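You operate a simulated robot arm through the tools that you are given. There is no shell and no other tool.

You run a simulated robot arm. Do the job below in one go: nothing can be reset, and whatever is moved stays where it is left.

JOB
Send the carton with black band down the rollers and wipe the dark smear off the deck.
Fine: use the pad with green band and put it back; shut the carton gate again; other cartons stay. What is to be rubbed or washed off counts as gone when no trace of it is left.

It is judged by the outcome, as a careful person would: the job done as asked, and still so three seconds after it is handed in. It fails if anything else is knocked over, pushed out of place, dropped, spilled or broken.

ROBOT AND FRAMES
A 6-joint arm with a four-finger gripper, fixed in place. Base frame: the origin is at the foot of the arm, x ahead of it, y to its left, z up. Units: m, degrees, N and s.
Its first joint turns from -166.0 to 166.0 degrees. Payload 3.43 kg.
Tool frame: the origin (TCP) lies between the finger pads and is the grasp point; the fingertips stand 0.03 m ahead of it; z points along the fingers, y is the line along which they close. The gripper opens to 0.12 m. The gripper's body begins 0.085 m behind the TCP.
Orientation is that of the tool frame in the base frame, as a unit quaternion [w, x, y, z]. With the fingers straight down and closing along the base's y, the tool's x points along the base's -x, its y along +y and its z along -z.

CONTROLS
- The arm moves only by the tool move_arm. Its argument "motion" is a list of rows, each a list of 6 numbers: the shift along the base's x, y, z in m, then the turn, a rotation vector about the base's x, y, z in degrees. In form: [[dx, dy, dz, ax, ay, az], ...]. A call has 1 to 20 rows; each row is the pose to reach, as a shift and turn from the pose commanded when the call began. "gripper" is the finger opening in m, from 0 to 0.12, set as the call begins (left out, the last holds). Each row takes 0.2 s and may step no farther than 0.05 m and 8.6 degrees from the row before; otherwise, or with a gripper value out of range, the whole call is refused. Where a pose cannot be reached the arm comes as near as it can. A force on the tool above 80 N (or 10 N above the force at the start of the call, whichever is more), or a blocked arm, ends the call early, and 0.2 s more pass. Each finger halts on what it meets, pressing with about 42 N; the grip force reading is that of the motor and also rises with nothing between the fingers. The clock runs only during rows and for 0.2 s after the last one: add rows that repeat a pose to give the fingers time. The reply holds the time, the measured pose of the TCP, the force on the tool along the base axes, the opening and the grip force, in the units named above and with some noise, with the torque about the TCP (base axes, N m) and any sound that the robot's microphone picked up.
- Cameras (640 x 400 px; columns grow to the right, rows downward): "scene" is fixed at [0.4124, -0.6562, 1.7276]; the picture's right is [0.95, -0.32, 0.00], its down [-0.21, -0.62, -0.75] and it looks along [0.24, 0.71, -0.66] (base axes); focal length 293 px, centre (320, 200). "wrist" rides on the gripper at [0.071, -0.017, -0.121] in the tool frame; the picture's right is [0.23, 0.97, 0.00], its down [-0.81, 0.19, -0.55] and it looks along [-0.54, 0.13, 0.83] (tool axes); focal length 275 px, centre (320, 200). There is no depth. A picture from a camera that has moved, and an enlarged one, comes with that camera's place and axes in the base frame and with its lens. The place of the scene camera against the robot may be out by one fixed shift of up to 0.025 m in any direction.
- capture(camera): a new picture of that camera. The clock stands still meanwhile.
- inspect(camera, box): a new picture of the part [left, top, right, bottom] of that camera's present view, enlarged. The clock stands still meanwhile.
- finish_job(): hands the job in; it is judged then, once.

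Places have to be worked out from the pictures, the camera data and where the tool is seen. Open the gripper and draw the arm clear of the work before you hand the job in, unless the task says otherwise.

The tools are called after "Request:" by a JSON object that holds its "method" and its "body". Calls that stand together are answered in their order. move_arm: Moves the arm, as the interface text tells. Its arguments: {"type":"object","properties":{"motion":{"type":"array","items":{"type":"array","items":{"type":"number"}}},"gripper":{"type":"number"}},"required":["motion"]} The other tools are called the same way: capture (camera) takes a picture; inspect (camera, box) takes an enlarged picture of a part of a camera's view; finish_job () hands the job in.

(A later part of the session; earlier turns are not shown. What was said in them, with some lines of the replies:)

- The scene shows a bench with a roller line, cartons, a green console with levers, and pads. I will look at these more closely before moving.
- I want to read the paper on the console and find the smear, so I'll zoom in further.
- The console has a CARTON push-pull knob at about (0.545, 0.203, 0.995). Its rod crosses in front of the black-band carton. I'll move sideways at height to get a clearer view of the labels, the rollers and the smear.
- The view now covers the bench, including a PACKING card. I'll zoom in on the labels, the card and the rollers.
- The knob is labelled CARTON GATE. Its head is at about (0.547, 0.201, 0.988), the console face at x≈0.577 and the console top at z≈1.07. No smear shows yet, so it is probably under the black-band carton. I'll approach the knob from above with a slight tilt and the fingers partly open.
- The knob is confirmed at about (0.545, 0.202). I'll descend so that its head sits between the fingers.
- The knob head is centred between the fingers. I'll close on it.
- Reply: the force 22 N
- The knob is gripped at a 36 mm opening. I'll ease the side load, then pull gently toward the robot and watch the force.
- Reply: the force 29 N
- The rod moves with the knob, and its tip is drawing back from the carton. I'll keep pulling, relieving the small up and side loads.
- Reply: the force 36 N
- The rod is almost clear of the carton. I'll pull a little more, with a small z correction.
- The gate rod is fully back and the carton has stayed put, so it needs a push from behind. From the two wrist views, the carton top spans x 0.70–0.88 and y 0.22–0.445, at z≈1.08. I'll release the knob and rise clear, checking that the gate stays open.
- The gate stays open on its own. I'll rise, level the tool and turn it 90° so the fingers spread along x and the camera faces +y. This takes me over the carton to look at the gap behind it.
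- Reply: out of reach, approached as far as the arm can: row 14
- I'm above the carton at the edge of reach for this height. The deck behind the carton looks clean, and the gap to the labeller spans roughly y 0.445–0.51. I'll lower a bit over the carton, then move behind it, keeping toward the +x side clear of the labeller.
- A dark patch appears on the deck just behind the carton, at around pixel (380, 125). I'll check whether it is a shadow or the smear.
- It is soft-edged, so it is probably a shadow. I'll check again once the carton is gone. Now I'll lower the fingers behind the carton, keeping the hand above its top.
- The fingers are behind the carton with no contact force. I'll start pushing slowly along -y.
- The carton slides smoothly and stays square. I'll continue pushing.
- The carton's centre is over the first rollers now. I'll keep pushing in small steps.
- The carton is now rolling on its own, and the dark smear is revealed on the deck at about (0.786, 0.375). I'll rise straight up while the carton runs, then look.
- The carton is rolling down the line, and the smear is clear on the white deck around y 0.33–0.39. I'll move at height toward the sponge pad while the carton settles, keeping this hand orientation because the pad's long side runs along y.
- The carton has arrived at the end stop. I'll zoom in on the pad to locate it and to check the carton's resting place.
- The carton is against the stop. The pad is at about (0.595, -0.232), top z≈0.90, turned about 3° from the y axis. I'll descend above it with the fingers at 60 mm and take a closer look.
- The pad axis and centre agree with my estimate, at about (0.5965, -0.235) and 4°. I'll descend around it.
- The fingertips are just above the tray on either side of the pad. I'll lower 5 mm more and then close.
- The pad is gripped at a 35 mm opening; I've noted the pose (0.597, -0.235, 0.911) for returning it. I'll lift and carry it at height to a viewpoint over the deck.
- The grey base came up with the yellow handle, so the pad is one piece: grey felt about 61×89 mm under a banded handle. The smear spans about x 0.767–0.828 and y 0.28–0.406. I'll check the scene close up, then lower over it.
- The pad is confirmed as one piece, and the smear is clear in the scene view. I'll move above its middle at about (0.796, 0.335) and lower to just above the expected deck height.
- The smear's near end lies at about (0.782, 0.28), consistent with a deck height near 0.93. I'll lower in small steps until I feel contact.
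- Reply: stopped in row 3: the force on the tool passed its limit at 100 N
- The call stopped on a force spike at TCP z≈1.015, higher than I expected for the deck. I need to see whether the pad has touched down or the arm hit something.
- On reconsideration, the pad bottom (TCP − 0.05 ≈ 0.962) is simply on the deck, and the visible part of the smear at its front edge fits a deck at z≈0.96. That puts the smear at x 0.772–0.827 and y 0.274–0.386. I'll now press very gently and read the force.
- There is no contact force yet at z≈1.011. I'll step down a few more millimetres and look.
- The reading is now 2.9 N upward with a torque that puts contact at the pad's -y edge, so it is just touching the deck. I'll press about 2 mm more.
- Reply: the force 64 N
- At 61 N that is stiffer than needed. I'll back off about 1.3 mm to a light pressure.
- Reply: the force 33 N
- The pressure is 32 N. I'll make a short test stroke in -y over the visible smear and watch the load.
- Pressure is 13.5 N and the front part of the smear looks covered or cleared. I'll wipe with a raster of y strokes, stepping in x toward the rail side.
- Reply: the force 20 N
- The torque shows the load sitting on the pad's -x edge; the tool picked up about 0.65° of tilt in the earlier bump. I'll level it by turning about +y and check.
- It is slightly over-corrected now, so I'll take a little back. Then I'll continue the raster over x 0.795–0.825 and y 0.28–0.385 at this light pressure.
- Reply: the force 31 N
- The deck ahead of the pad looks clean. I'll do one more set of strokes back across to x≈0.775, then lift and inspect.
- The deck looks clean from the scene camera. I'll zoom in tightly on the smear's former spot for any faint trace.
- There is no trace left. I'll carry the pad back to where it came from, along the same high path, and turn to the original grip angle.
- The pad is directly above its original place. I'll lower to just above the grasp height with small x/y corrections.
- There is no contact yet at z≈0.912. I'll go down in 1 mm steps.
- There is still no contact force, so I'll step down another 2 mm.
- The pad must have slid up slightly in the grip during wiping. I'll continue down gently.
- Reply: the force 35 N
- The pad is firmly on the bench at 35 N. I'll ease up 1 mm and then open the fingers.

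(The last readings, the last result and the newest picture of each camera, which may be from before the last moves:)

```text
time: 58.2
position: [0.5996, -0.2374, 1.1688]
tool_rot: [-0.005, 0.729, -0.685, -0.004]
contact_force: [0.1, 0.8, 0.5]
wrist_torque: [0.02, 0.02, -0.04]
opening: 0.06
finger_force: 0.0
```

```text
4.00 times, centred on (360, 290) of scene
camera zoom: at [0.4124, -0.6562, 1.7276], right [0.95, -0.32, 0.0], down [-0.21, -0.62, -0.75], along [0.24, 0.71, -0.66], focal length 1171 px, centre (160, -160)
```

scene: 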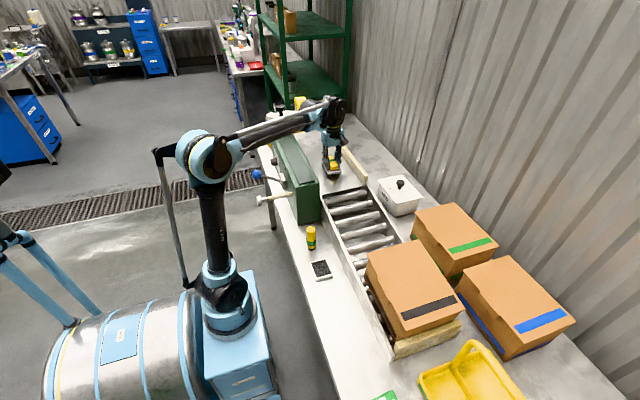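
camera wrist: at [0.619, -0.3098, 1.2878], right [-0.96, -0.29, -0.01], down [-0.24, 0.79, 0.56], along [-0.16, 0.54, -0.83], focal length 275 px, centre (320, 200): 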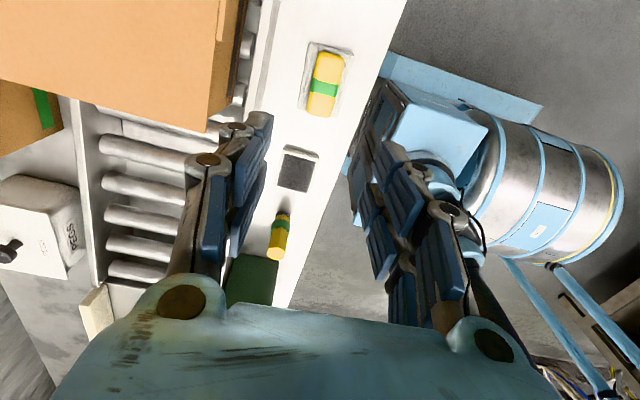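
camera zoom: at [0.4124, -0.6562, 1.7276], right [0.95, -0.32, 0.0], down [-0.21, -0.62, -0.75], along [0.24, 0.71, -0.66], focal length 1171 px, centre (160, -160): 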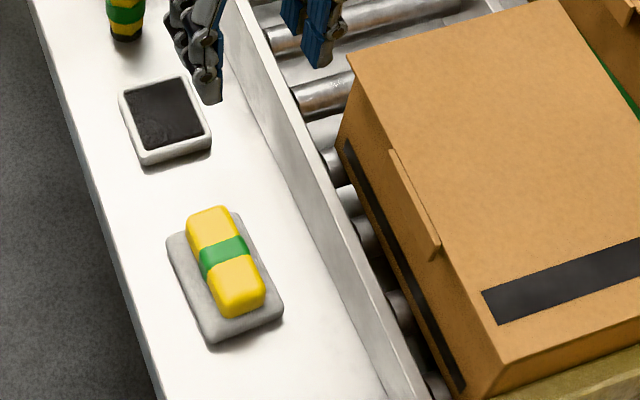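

The pad is back exactly where it was. Now I'll return the hand to the first grip orientation above the pulled-out gate knob, at about x 0.445, y 0.202.

Request:
{"method": "move_arm", "body": {"motion": [[0, 0.02, 0.04, 0.63, -0.59, -7.18], [-0.005, 0.05, 0.06, 1.26, -1.18, -14.36], [-0.01, 0.085, 0.06, 1.89, -1.77, -21.54], [-0.02, 0.12, 0.06, 2.51, -2.36, -28.72], [-0.035, 0.155, 0.06, 3.14, -2.95, -35.9], [-0.05, 0.19, 0.06, 3.77, -3.54, -43.08], [-0.065, 0.225, 0.06, 4.4, -4.13, -50.26], [-0.08, 0.26, 0.06, 5.03, -4.72, -57.44], [-0.095, 0.295, 0.06, 5.66, -5.31, -64.62], [-0.11, 0.33, 0.06, 6.28, -5.9, -71.8], [-0.125, 0.365, 0.06, 6.91, -6.49, -78.98], [-0.14, 0.4, 0.06, 7.54, -7.08, -86.16], [-0.153, 0.44, 0.05, 8.17, -7.67, -93.34]], "gripper": 0.08}}

Request:
{"method": "capture", "body": {"camera": "wrist"}}

Request:
{"method": "capture", "body": {"camera": "scene"}}

```text
time: 61.0
position: [0.4449, 0.2051, 1.217]
tool_rot: [0.093, 0.001, 0.996, -0.002]
contact_force: [0.2, -0.2, -0.1]
wrist_torque: [0.03, -0.02, 0.01]
opening: 0.0804
finger_force: 0.0
```

```text
taken
camera wrist: at [0.3507, 0.1881, 1.3214], right [-0.23, 0.97, -0.05], down [0.69, 0.19, 0.69], along [0.68, 0.12, -0.72], focal length 275 px, centre (320, 200)
```

wrist: 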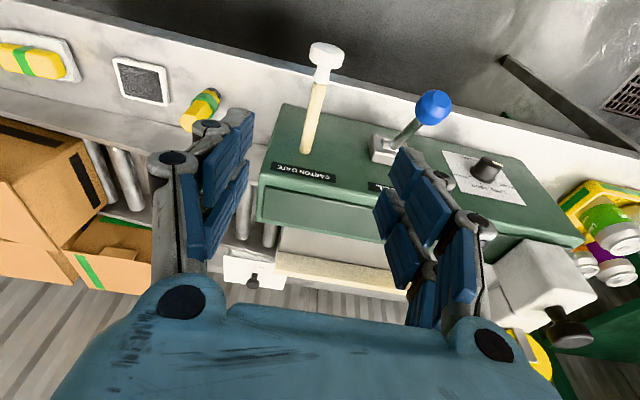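

```text
taken
```

scene: 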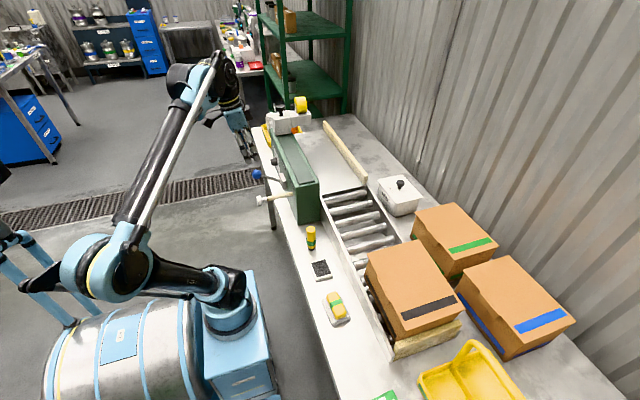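

The knob is under the open fingers, just as I left it. I'll descend to the same grip height.

Request:
{"method": "move_arm", "body": {"motion": [[0, -0.0025, -0.045, 0, 0, 0], [0, -0.0025, -0.09, 0, 0, 0], [0, -0.0025, -0.135, 0, 0, 0], [0, -0.0025, -0.18, 0, 0, 0], [0, -0.0025, -0.205, 0, 0, 0], [0, -0.0025, -0.2195, 0, 0, 0]]}}

Request:
{"method": "capture", "body": {"camera": "wrist"}}

```text
time: 62.4
position: [0.4448, 0.201, 0.9989]
tool_rot: [0.093, 0.0, 0.996, -0.001]
contact_force: [0.7, 0.4, 0.6]
wrist_torque: [0.01, -0.01, -0.02]
opening: 0.08
finger_force: 0.1
```

```text
taken
camera wrist: at [0.3527, 0.1847, 1.1027], right [-0.23, 0.97, -0.05], down [0.69, 0.19, 0.69], along [0.68, 0.12, -0.72], focal length 275 px, centre (320, 200)
```

wrist: 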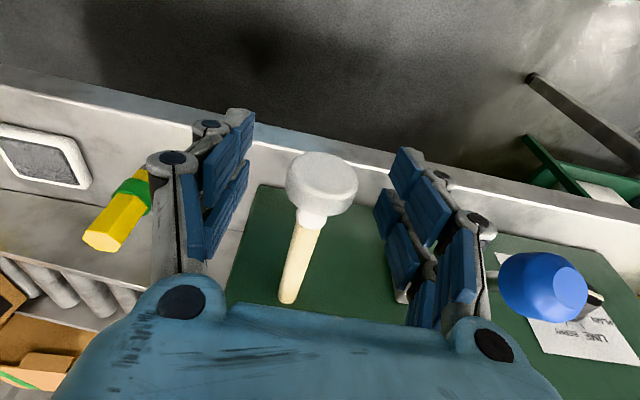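

The knob head is centred. I'll grip it, then push it back in about 99 mm to its shut position in two stages.

Request:
{"method": "move_arm", "body": {"motion": [[0, 0.001, 0, 0, 0, 0], [0, 0.001, 0, 0, 0, 0], [0, 0.001, 0, 0, 0, 0]], "gripper": 0.0}}

Request:
{"method": "move_arm", "body": {"motion": [[0.01, 0, 0, 0, 0, 0], [0.025, 0, 0, 0, 0, 0], [0.04, 0, 0, 0, 0, 0], [0.055, 0, 0, 0, 0, 0]]}}

Request:
{"method": "capture", "body": {"camera": "wrist"}}

Request:
{"method": "inspect", "body": {"camera": "scene", "box": [230, 120, 390, 220]}}

```text
time: 63.2
position: [0.4454, 0.2026, 0.9976]
tool_rot: [0.093, 0.001, 0.996, -0.001]
contact_force: [0.7, 4.9, 2.4]
wrist_torque: [0.08, 0.02, 0.0]
opening: 0.0337
finger_force: 44.6
```

```text
time: 64.2
position: [0.4992, 0.202, 0.9972]
tool_rot: [0.093, 0.0, 0.996, -0.002]
contact_force: [0.3, 35.7, -9.6]
wrist_torque: [0.24, -0.01, -0.21]
opening: 0.0336
finger_force: 45.2
```

```text
taken
camera wrist: at [0.4067, 0.1854, 1.103], right [-0.23, 0.97, -0.05], down [0.69, 0.19, 0.69], along [0.68, 0.12, -0.72], focal length 275 px, centre (320, 200)
```

wrist: 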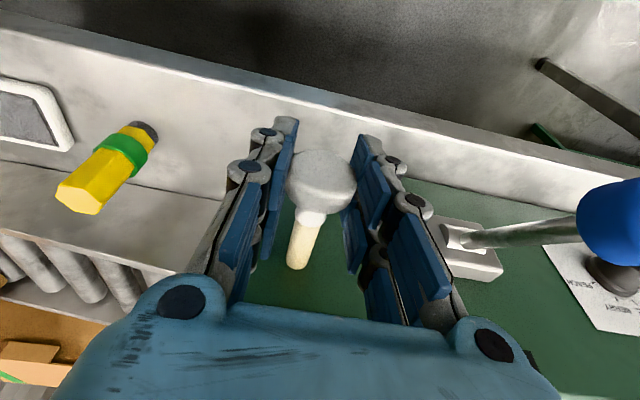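

```text
4.00 times, centred on (310, 170) of scene
camera zoom: at [0.4124, -0.6562, 1.7276], right [0.95, -0.32, 0.0], down [-0.21, -0.62, -0.75], along [0.24, 0.71, -0.66], focal length 1171 px, centre (360, 320)
```

zoom: 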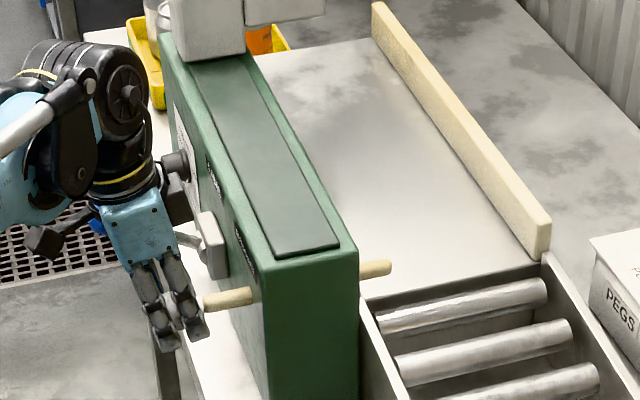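

The rod is coming back out across the deck edge. I'll continue pushing with a slight y relief.

Request:
{"method": "move_arm", "body": {"motion": [[0.01, 0.0015, 0.0005, 0, 0, 0], [0.02, 0.0015, 0.0005, 0, 0, 0], [0.03, 0.0015, 0.0005, 0, 0, 0], [0.038, 0.0015, 0.0005, 0, 0, 0], [0.042, 0.0015, 0.0005, 0, 0, 0]]}}

Request:
{"method": "capture", "body": {"camera": "wrist"}}

Request:
{"method": "inspect", "body": {"camera": "scene", "box": [230, 120, 390, 220]}}

```text
time: 65.4
position: [0.5402, 0.2023, 0.9976]
tool_rot: [0.093, -0.001, 0.996, -0.003]
contact_force: [-0.4, -6.1, -11.6]
wrist_torque: [-0.24, 0.22, -0.12]
opening: 0.0335
finger_force: 45.0
```

```text
taken
camera wrist: at [0.4483, 0.1859, 1.1031], right [-0.22, 0.97, -0.05], down [0.7, 0.19, 0.69], along [0.68, 0.12, -0.72], focal length 275 px, centre (320, 200)
```

wrist: 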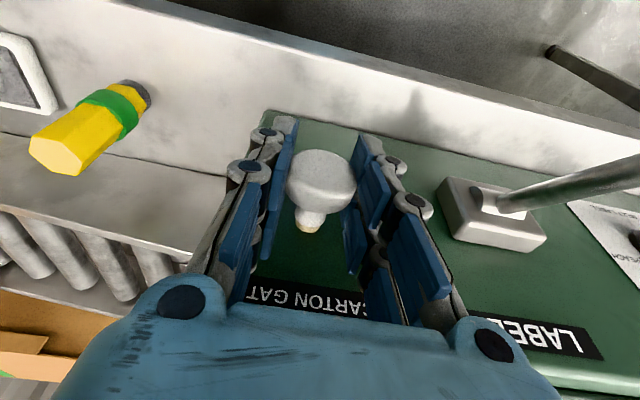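

```text
4.00 times, centred on (310, 170) of scene
camera zoom: at [0.4124, -0.6562, 1.7276], right [0.95, -0.32, 0.0], down [-0.21, -0.62, -0.75], along [0.24, 0.71, -0.66], focal length 1171 px, centre (360, 320)
```

zoom: 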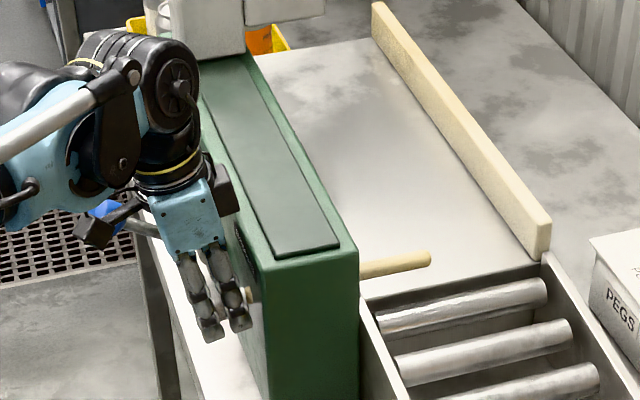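

The gate is nearly shut, with only a sliver of rod showing at the knob neck. I'll push the last few millimetres gently until it seats.

Request:
{"method": "move_arm", "body": {"motion": [[0.0015, 0, 0, 0, 0, 0], [0.003, 0, 0, 0, 0, 0], [0.004, 0, 0, 0, 0, 0]]}}

Request:
{"method": "inspect", "body": {"camera": "wrist", "box": [240, 130, 400, 310]}}

Request:
{"method": "inspect", "body": {"camera": "scene", "box": [300, 165, 380, 215]}}

```text
time: 66.2
position: [0.5451, 0.2023, 0.998]
tool_rot: [0.092, 0.0, 0.996, -0.002]
contact_force: [-8.3, -21.9, -29.4]
wrist_torque: [-0.08, -0.31, 0.1]
opening: 0.0333
finger_force: 45.2
```

```text
2.22 times, centred on (320, 220) of wrist
camera zoom: at [0.4525, 0.1858, 1.1033], right [-0.23, 0.97, -0.05], down [0.7, 0.19, 0.69], along [0.68, 0.12, -0.72], focal length 612 px, centre (320, 156)
```

zoom: 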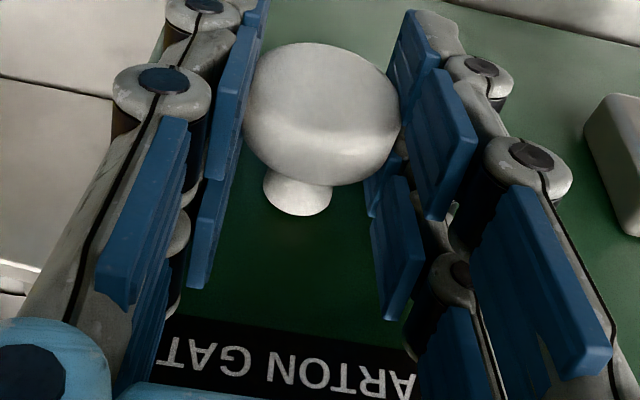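

```text
8.00 times, centred on (340, 190) of scene
camera zoom: at [0.4124, -0.6562, 1.7276], right [0.95, -0.32, 0.0], down [-0.21, -0.62, -0.75], along [0.24, 0.71, -0.66], focal length 2342 px, centre (160, 280)
```

zoom: 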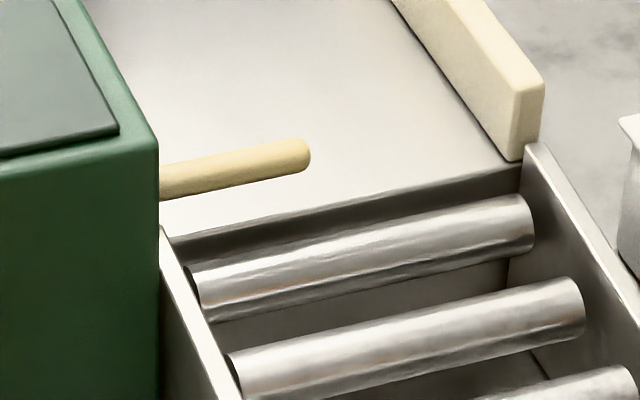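

The knob neck is seated on the console, and the rod tip is back at its original spot. I'll release and rise clear.

Request:
{"method": "move_arm", "body": {"motion": [[0, 0, 0, 0, 0, 0], [0, 0, 0, 0, 0, 0], [-0.002, 0, 0.03, 0, 0, 0], [-0.005, 0, 0.07, 0, 0, 0], [-0.01, 0, 0.12, 0, 0, 0], [-0.02, 0, 0.165, 0, 0, 0], [-0.03, 0, 0.21, 0, 0, 0], [-0.04, -0.01, 0.255, 0, 0, 0]], "gripper": 0.08}}

Request:
{"method": "capture", "body": {"camera": "wrist"}}

Request:
{"method": "capture", "body": {"camera": "scene"}}

Request:
{"method": "inspect", "body": {"camera": "scene", "box": [250, 130, 378, 210]}}

```text
refused: row 5 steps farther than a row can; nothing moved
```

```text
taken
camera wrist: at [0.4525, 0.1858, 1.1033], right [-0.23, 0.97, -0.05], down [0.7, 0.19, 0.69], along [0.68, 0.12, -0.72], focal length 275 px, centre (320, 200)
```

wrist: 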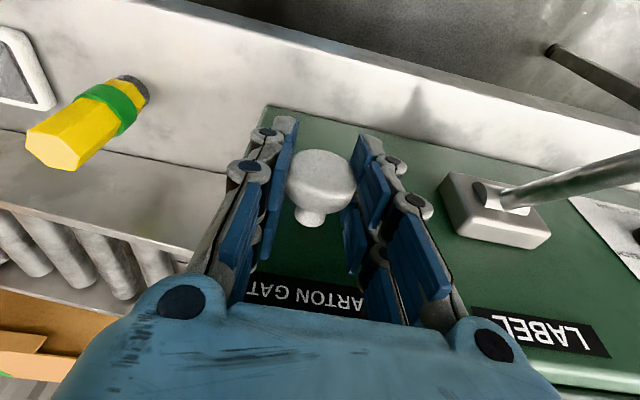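

```text
taken
```

scene: 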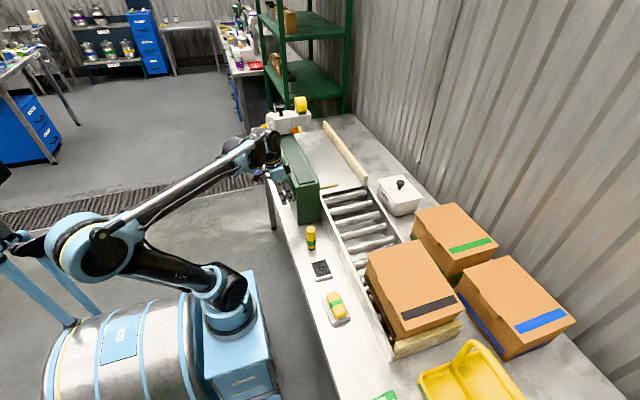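

```text
5.00 times, centred on (314, 170) of scene
camera zoom: at [0.4124, -0.6562, 1.7276], right [0.95, -0.32, 0.0], down [-0.21, -0.62, -0.75], along [0.24, 0.71, -0.66], focal length 1463 px, centre (350, 350)
```

zoom: 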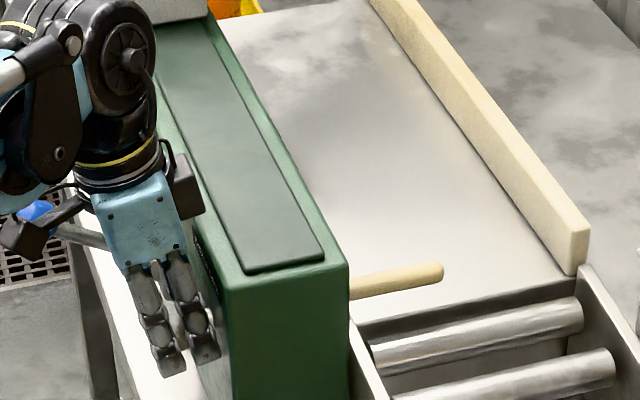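

The call was refused because one step was a hair too long, and nothing moved. I'll repeat it with smaller steps.

Request:
{"method": "move_arm", "body": {"motion": [[0, 0, 0, 0, 0, 0], [0, 0, 0, 0, 0, 0], [-0.002, 0, 0.03, 0, 0, 0], [-0.005, 0, 0.07, 0, 0, 0], [-0.01, 0, 0.11, 0, 0, 0], [-0.02, 0, 0.15, 0, 0, 0], [-0.03, 0, 0.19, 0, 0, 0], [-0.04, -0.005, 0.23, 0, 0, 0]], "gripper": 0.08}}

Request:
{"method": "capture", "body": {"camera": "wrist"}}

Request:
{"method": "capture", "body": {"camera": "scene"}}

Request:
{"method": "inspect", "body": {"camera": "scene", "box": [250, 100, 410, 200]}}

Request:
{"method": "inspect", "body": {"camera": "scene", "box": [300, 260, 524, 400]}}

```text
time: 68.0
position: [0.5051, 0.1985, 1.2269]
tool_rot: [0.093, 0.0, 0.996, -0.002]
contact_force: [-0.2, 1.0, -0.4]
wrist_torque: [0.02, 0.06, 0.03]
opening: 0.0801
finger_force: 0.0
```

```text
taken
camera wrist: at [0.4119, 0.1821, 1.3325], right [-0.23, 0.97, -0.05], down [0.69, 0.19, 0.69], along [0.68, 0.12, -0.72], focal length 275 px, centre (320, 200)
```

wrist: 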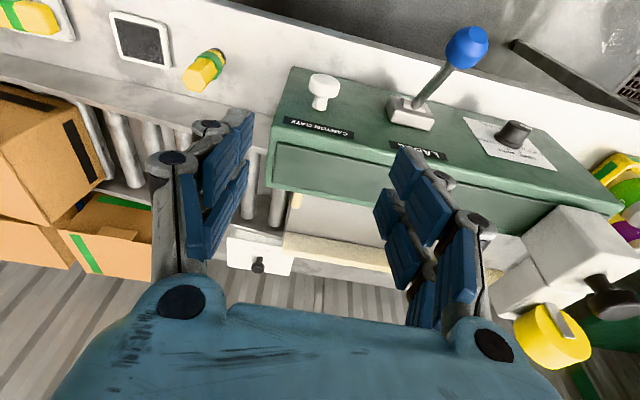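

```text
taken
```

scene: 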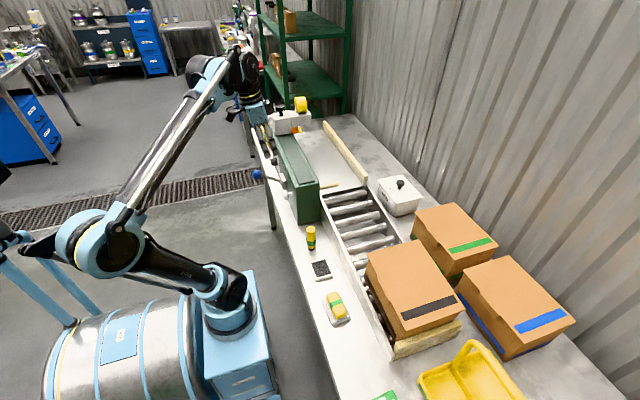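

```text
4.00 times, centred on (330, 150) of scene
camera zoom: at [0.4124, -0.6562, 1.7276], right [0.95, -0.32, 0.0], down [-0.21, -0.62, -0.75], along [0.24, 0.71, -0.66], focal length 1171 px, centre (280, 400)
```

zoom: 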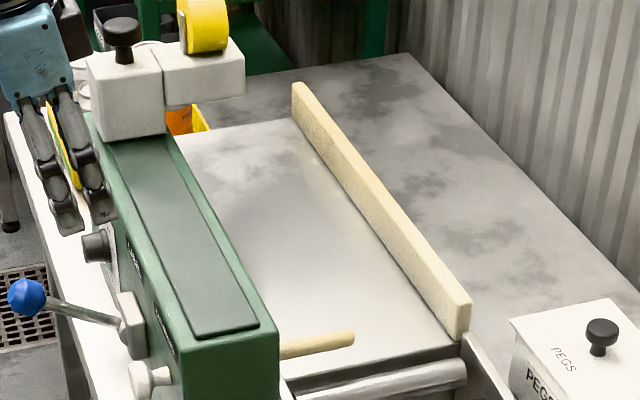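

```text
2.86 times, centred on (412, 330) of scene
camera zoom: at [0.4124, -0.6562, 1.7276], right [0.95, -0.32, 0.0], down [-0.21, -0.62, -0.75], along [0.24, 0.71, -0.66], focal length 836 px, centre (57, -171)
```

zoom: 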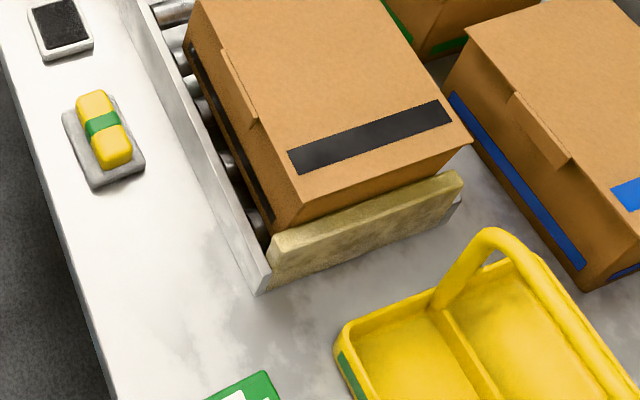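

Gate shut, pad returned, carton at the stop, and everything else in place. As a final check, I'll take a direct look at the deck from above with the wrist camera.

Request:
{"method": "move_arm", "body": {"motion": [[0.0, 0.02, 0.04, 0, 0, 0], [0.02, 0.04, 0.08, 0, 0, 0], [0.05, 0.06, 0.1, 0, 0, 0], [0.08, 0.08, 0.11, 0, 0, 0], [0.11, 0.1, 0.11, 0, 0, 0]], "gripper": 0.12}}

Request:
{"method": "capture", "body": {"camera": "wrist"}}

Request:
{"method": "inspect", "body": {"camera": "wrist", "box": [220, 80, 420, 300]}}

```text
time: 69.2
position: [0.6158, 0.2979, 1.3384]
tool_rot: [0.093, 0.001, 0.996, -0.002]
contact_force: [-1.0, -1.4, 1.0]
wrist_torque: [0.06, -0.04, -0.01]
opening: 0.1202
finger_force: 0.1
```

```text
taken
camera wrist: at [0.5226, 0.2807, 1.4421], right [-0.22, 0.97, -0.05], down [0.69, 0.19, 0.69], along [0.68, 0.12, -0.72], focal length 275 px, centre (320, 200)
```

wrist: 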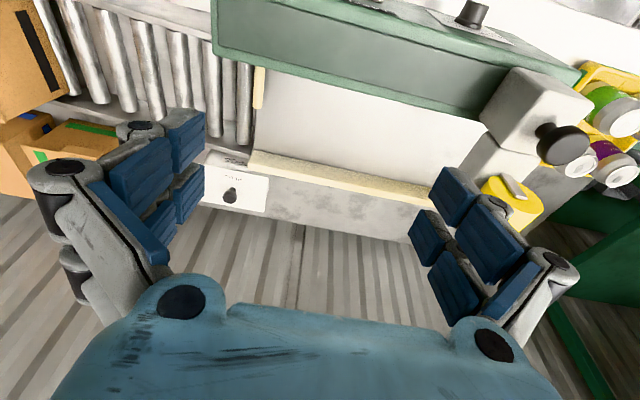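

```text
1.82 times, centred on (320, 190) of wrist
camera zoom: at [0.5226, 0.2807, 1.4421], right [-0.22, 0.97, -0.05], down [0.69, 0.19, 0.69], along [0.68, 0.12, -0.72], focal length 500 px, centre (320, 218)
```

zoom: 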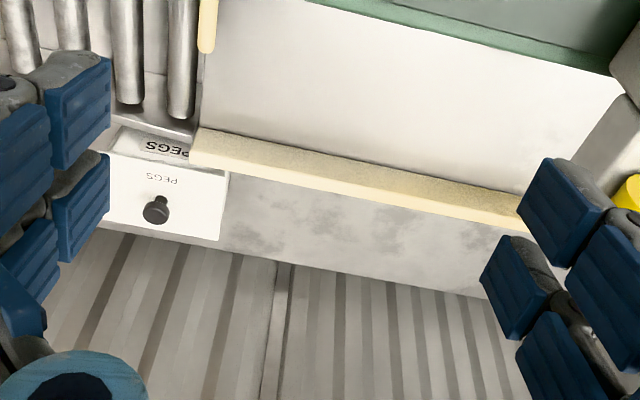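

The deck is fully clean and the gate rod is across it again. I'll draw the arm back toward the robot, clear of the work.

Request:
{"method": "move_arm", "body": {"motion": [[-0.04, 0, 0.01, 0, 0, 0], [-0.08, 0, 0.02, 0, 0, 0], [-0.12, 0, 0.03, 0, 0, 0], [-0.16, 0, 0.03, 0, 0, 0], [-0.16, 0, 0.03, 0, 0, 0]]}}

Request:
{"method": "capture", "body": {"camera": "scene"}}

```text
time: 70.4
position: [0.455, 0.2981, 1.3692]
tool_rot: [0.093, 0.0, 0.996, -0.001]
contact_force: [0.9, 0.9, 0.1]
wrist_torque: [0.0, 0.01, 0.02]
opening: 0.1198
finger_force: 0.1
```

```text
taken
```

scene: 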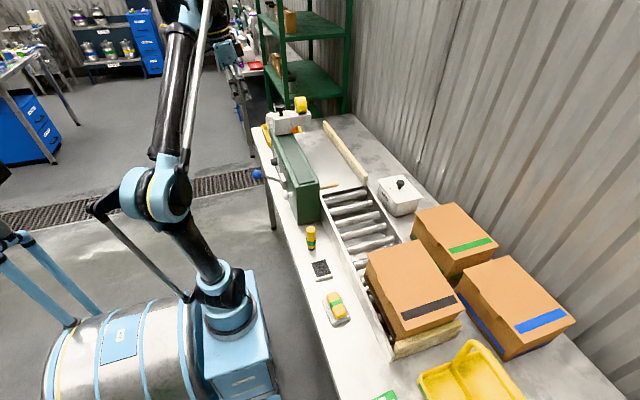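

The last picture shows the carton at the end stop, the deck clean, the gate shut, the pad back and the arm clear with the gripper open. I'm handing the job in.

Request:
{"method": "finish_job", "body": {}}

```text
The job is handed in.
```

The job is handed in.

- **Carton:** the black-band carton rolled down the rollers and is resting against the end stop.
- **Smear:** it was on the deck where that carton had been standing. I wiped it with the green-band pad, and close-up pictures from both cameras show no trace left.
- **Pad:** it is back on its original spot on the bench.
- **Carton gate:** the knob is pushed fully in and the rod is across the deck again.
- **Everything else:** the other cartons and items look to be where they started. The gripper is open and the arm is clear of the bench.

When I first lowered the pad, it met the deck harder than intended. The arm stopped on a reading of about 100 N and the pad slid up slightly in the grip. I saw no mark or damage, and I kept most of the wiping to lighter pressure.
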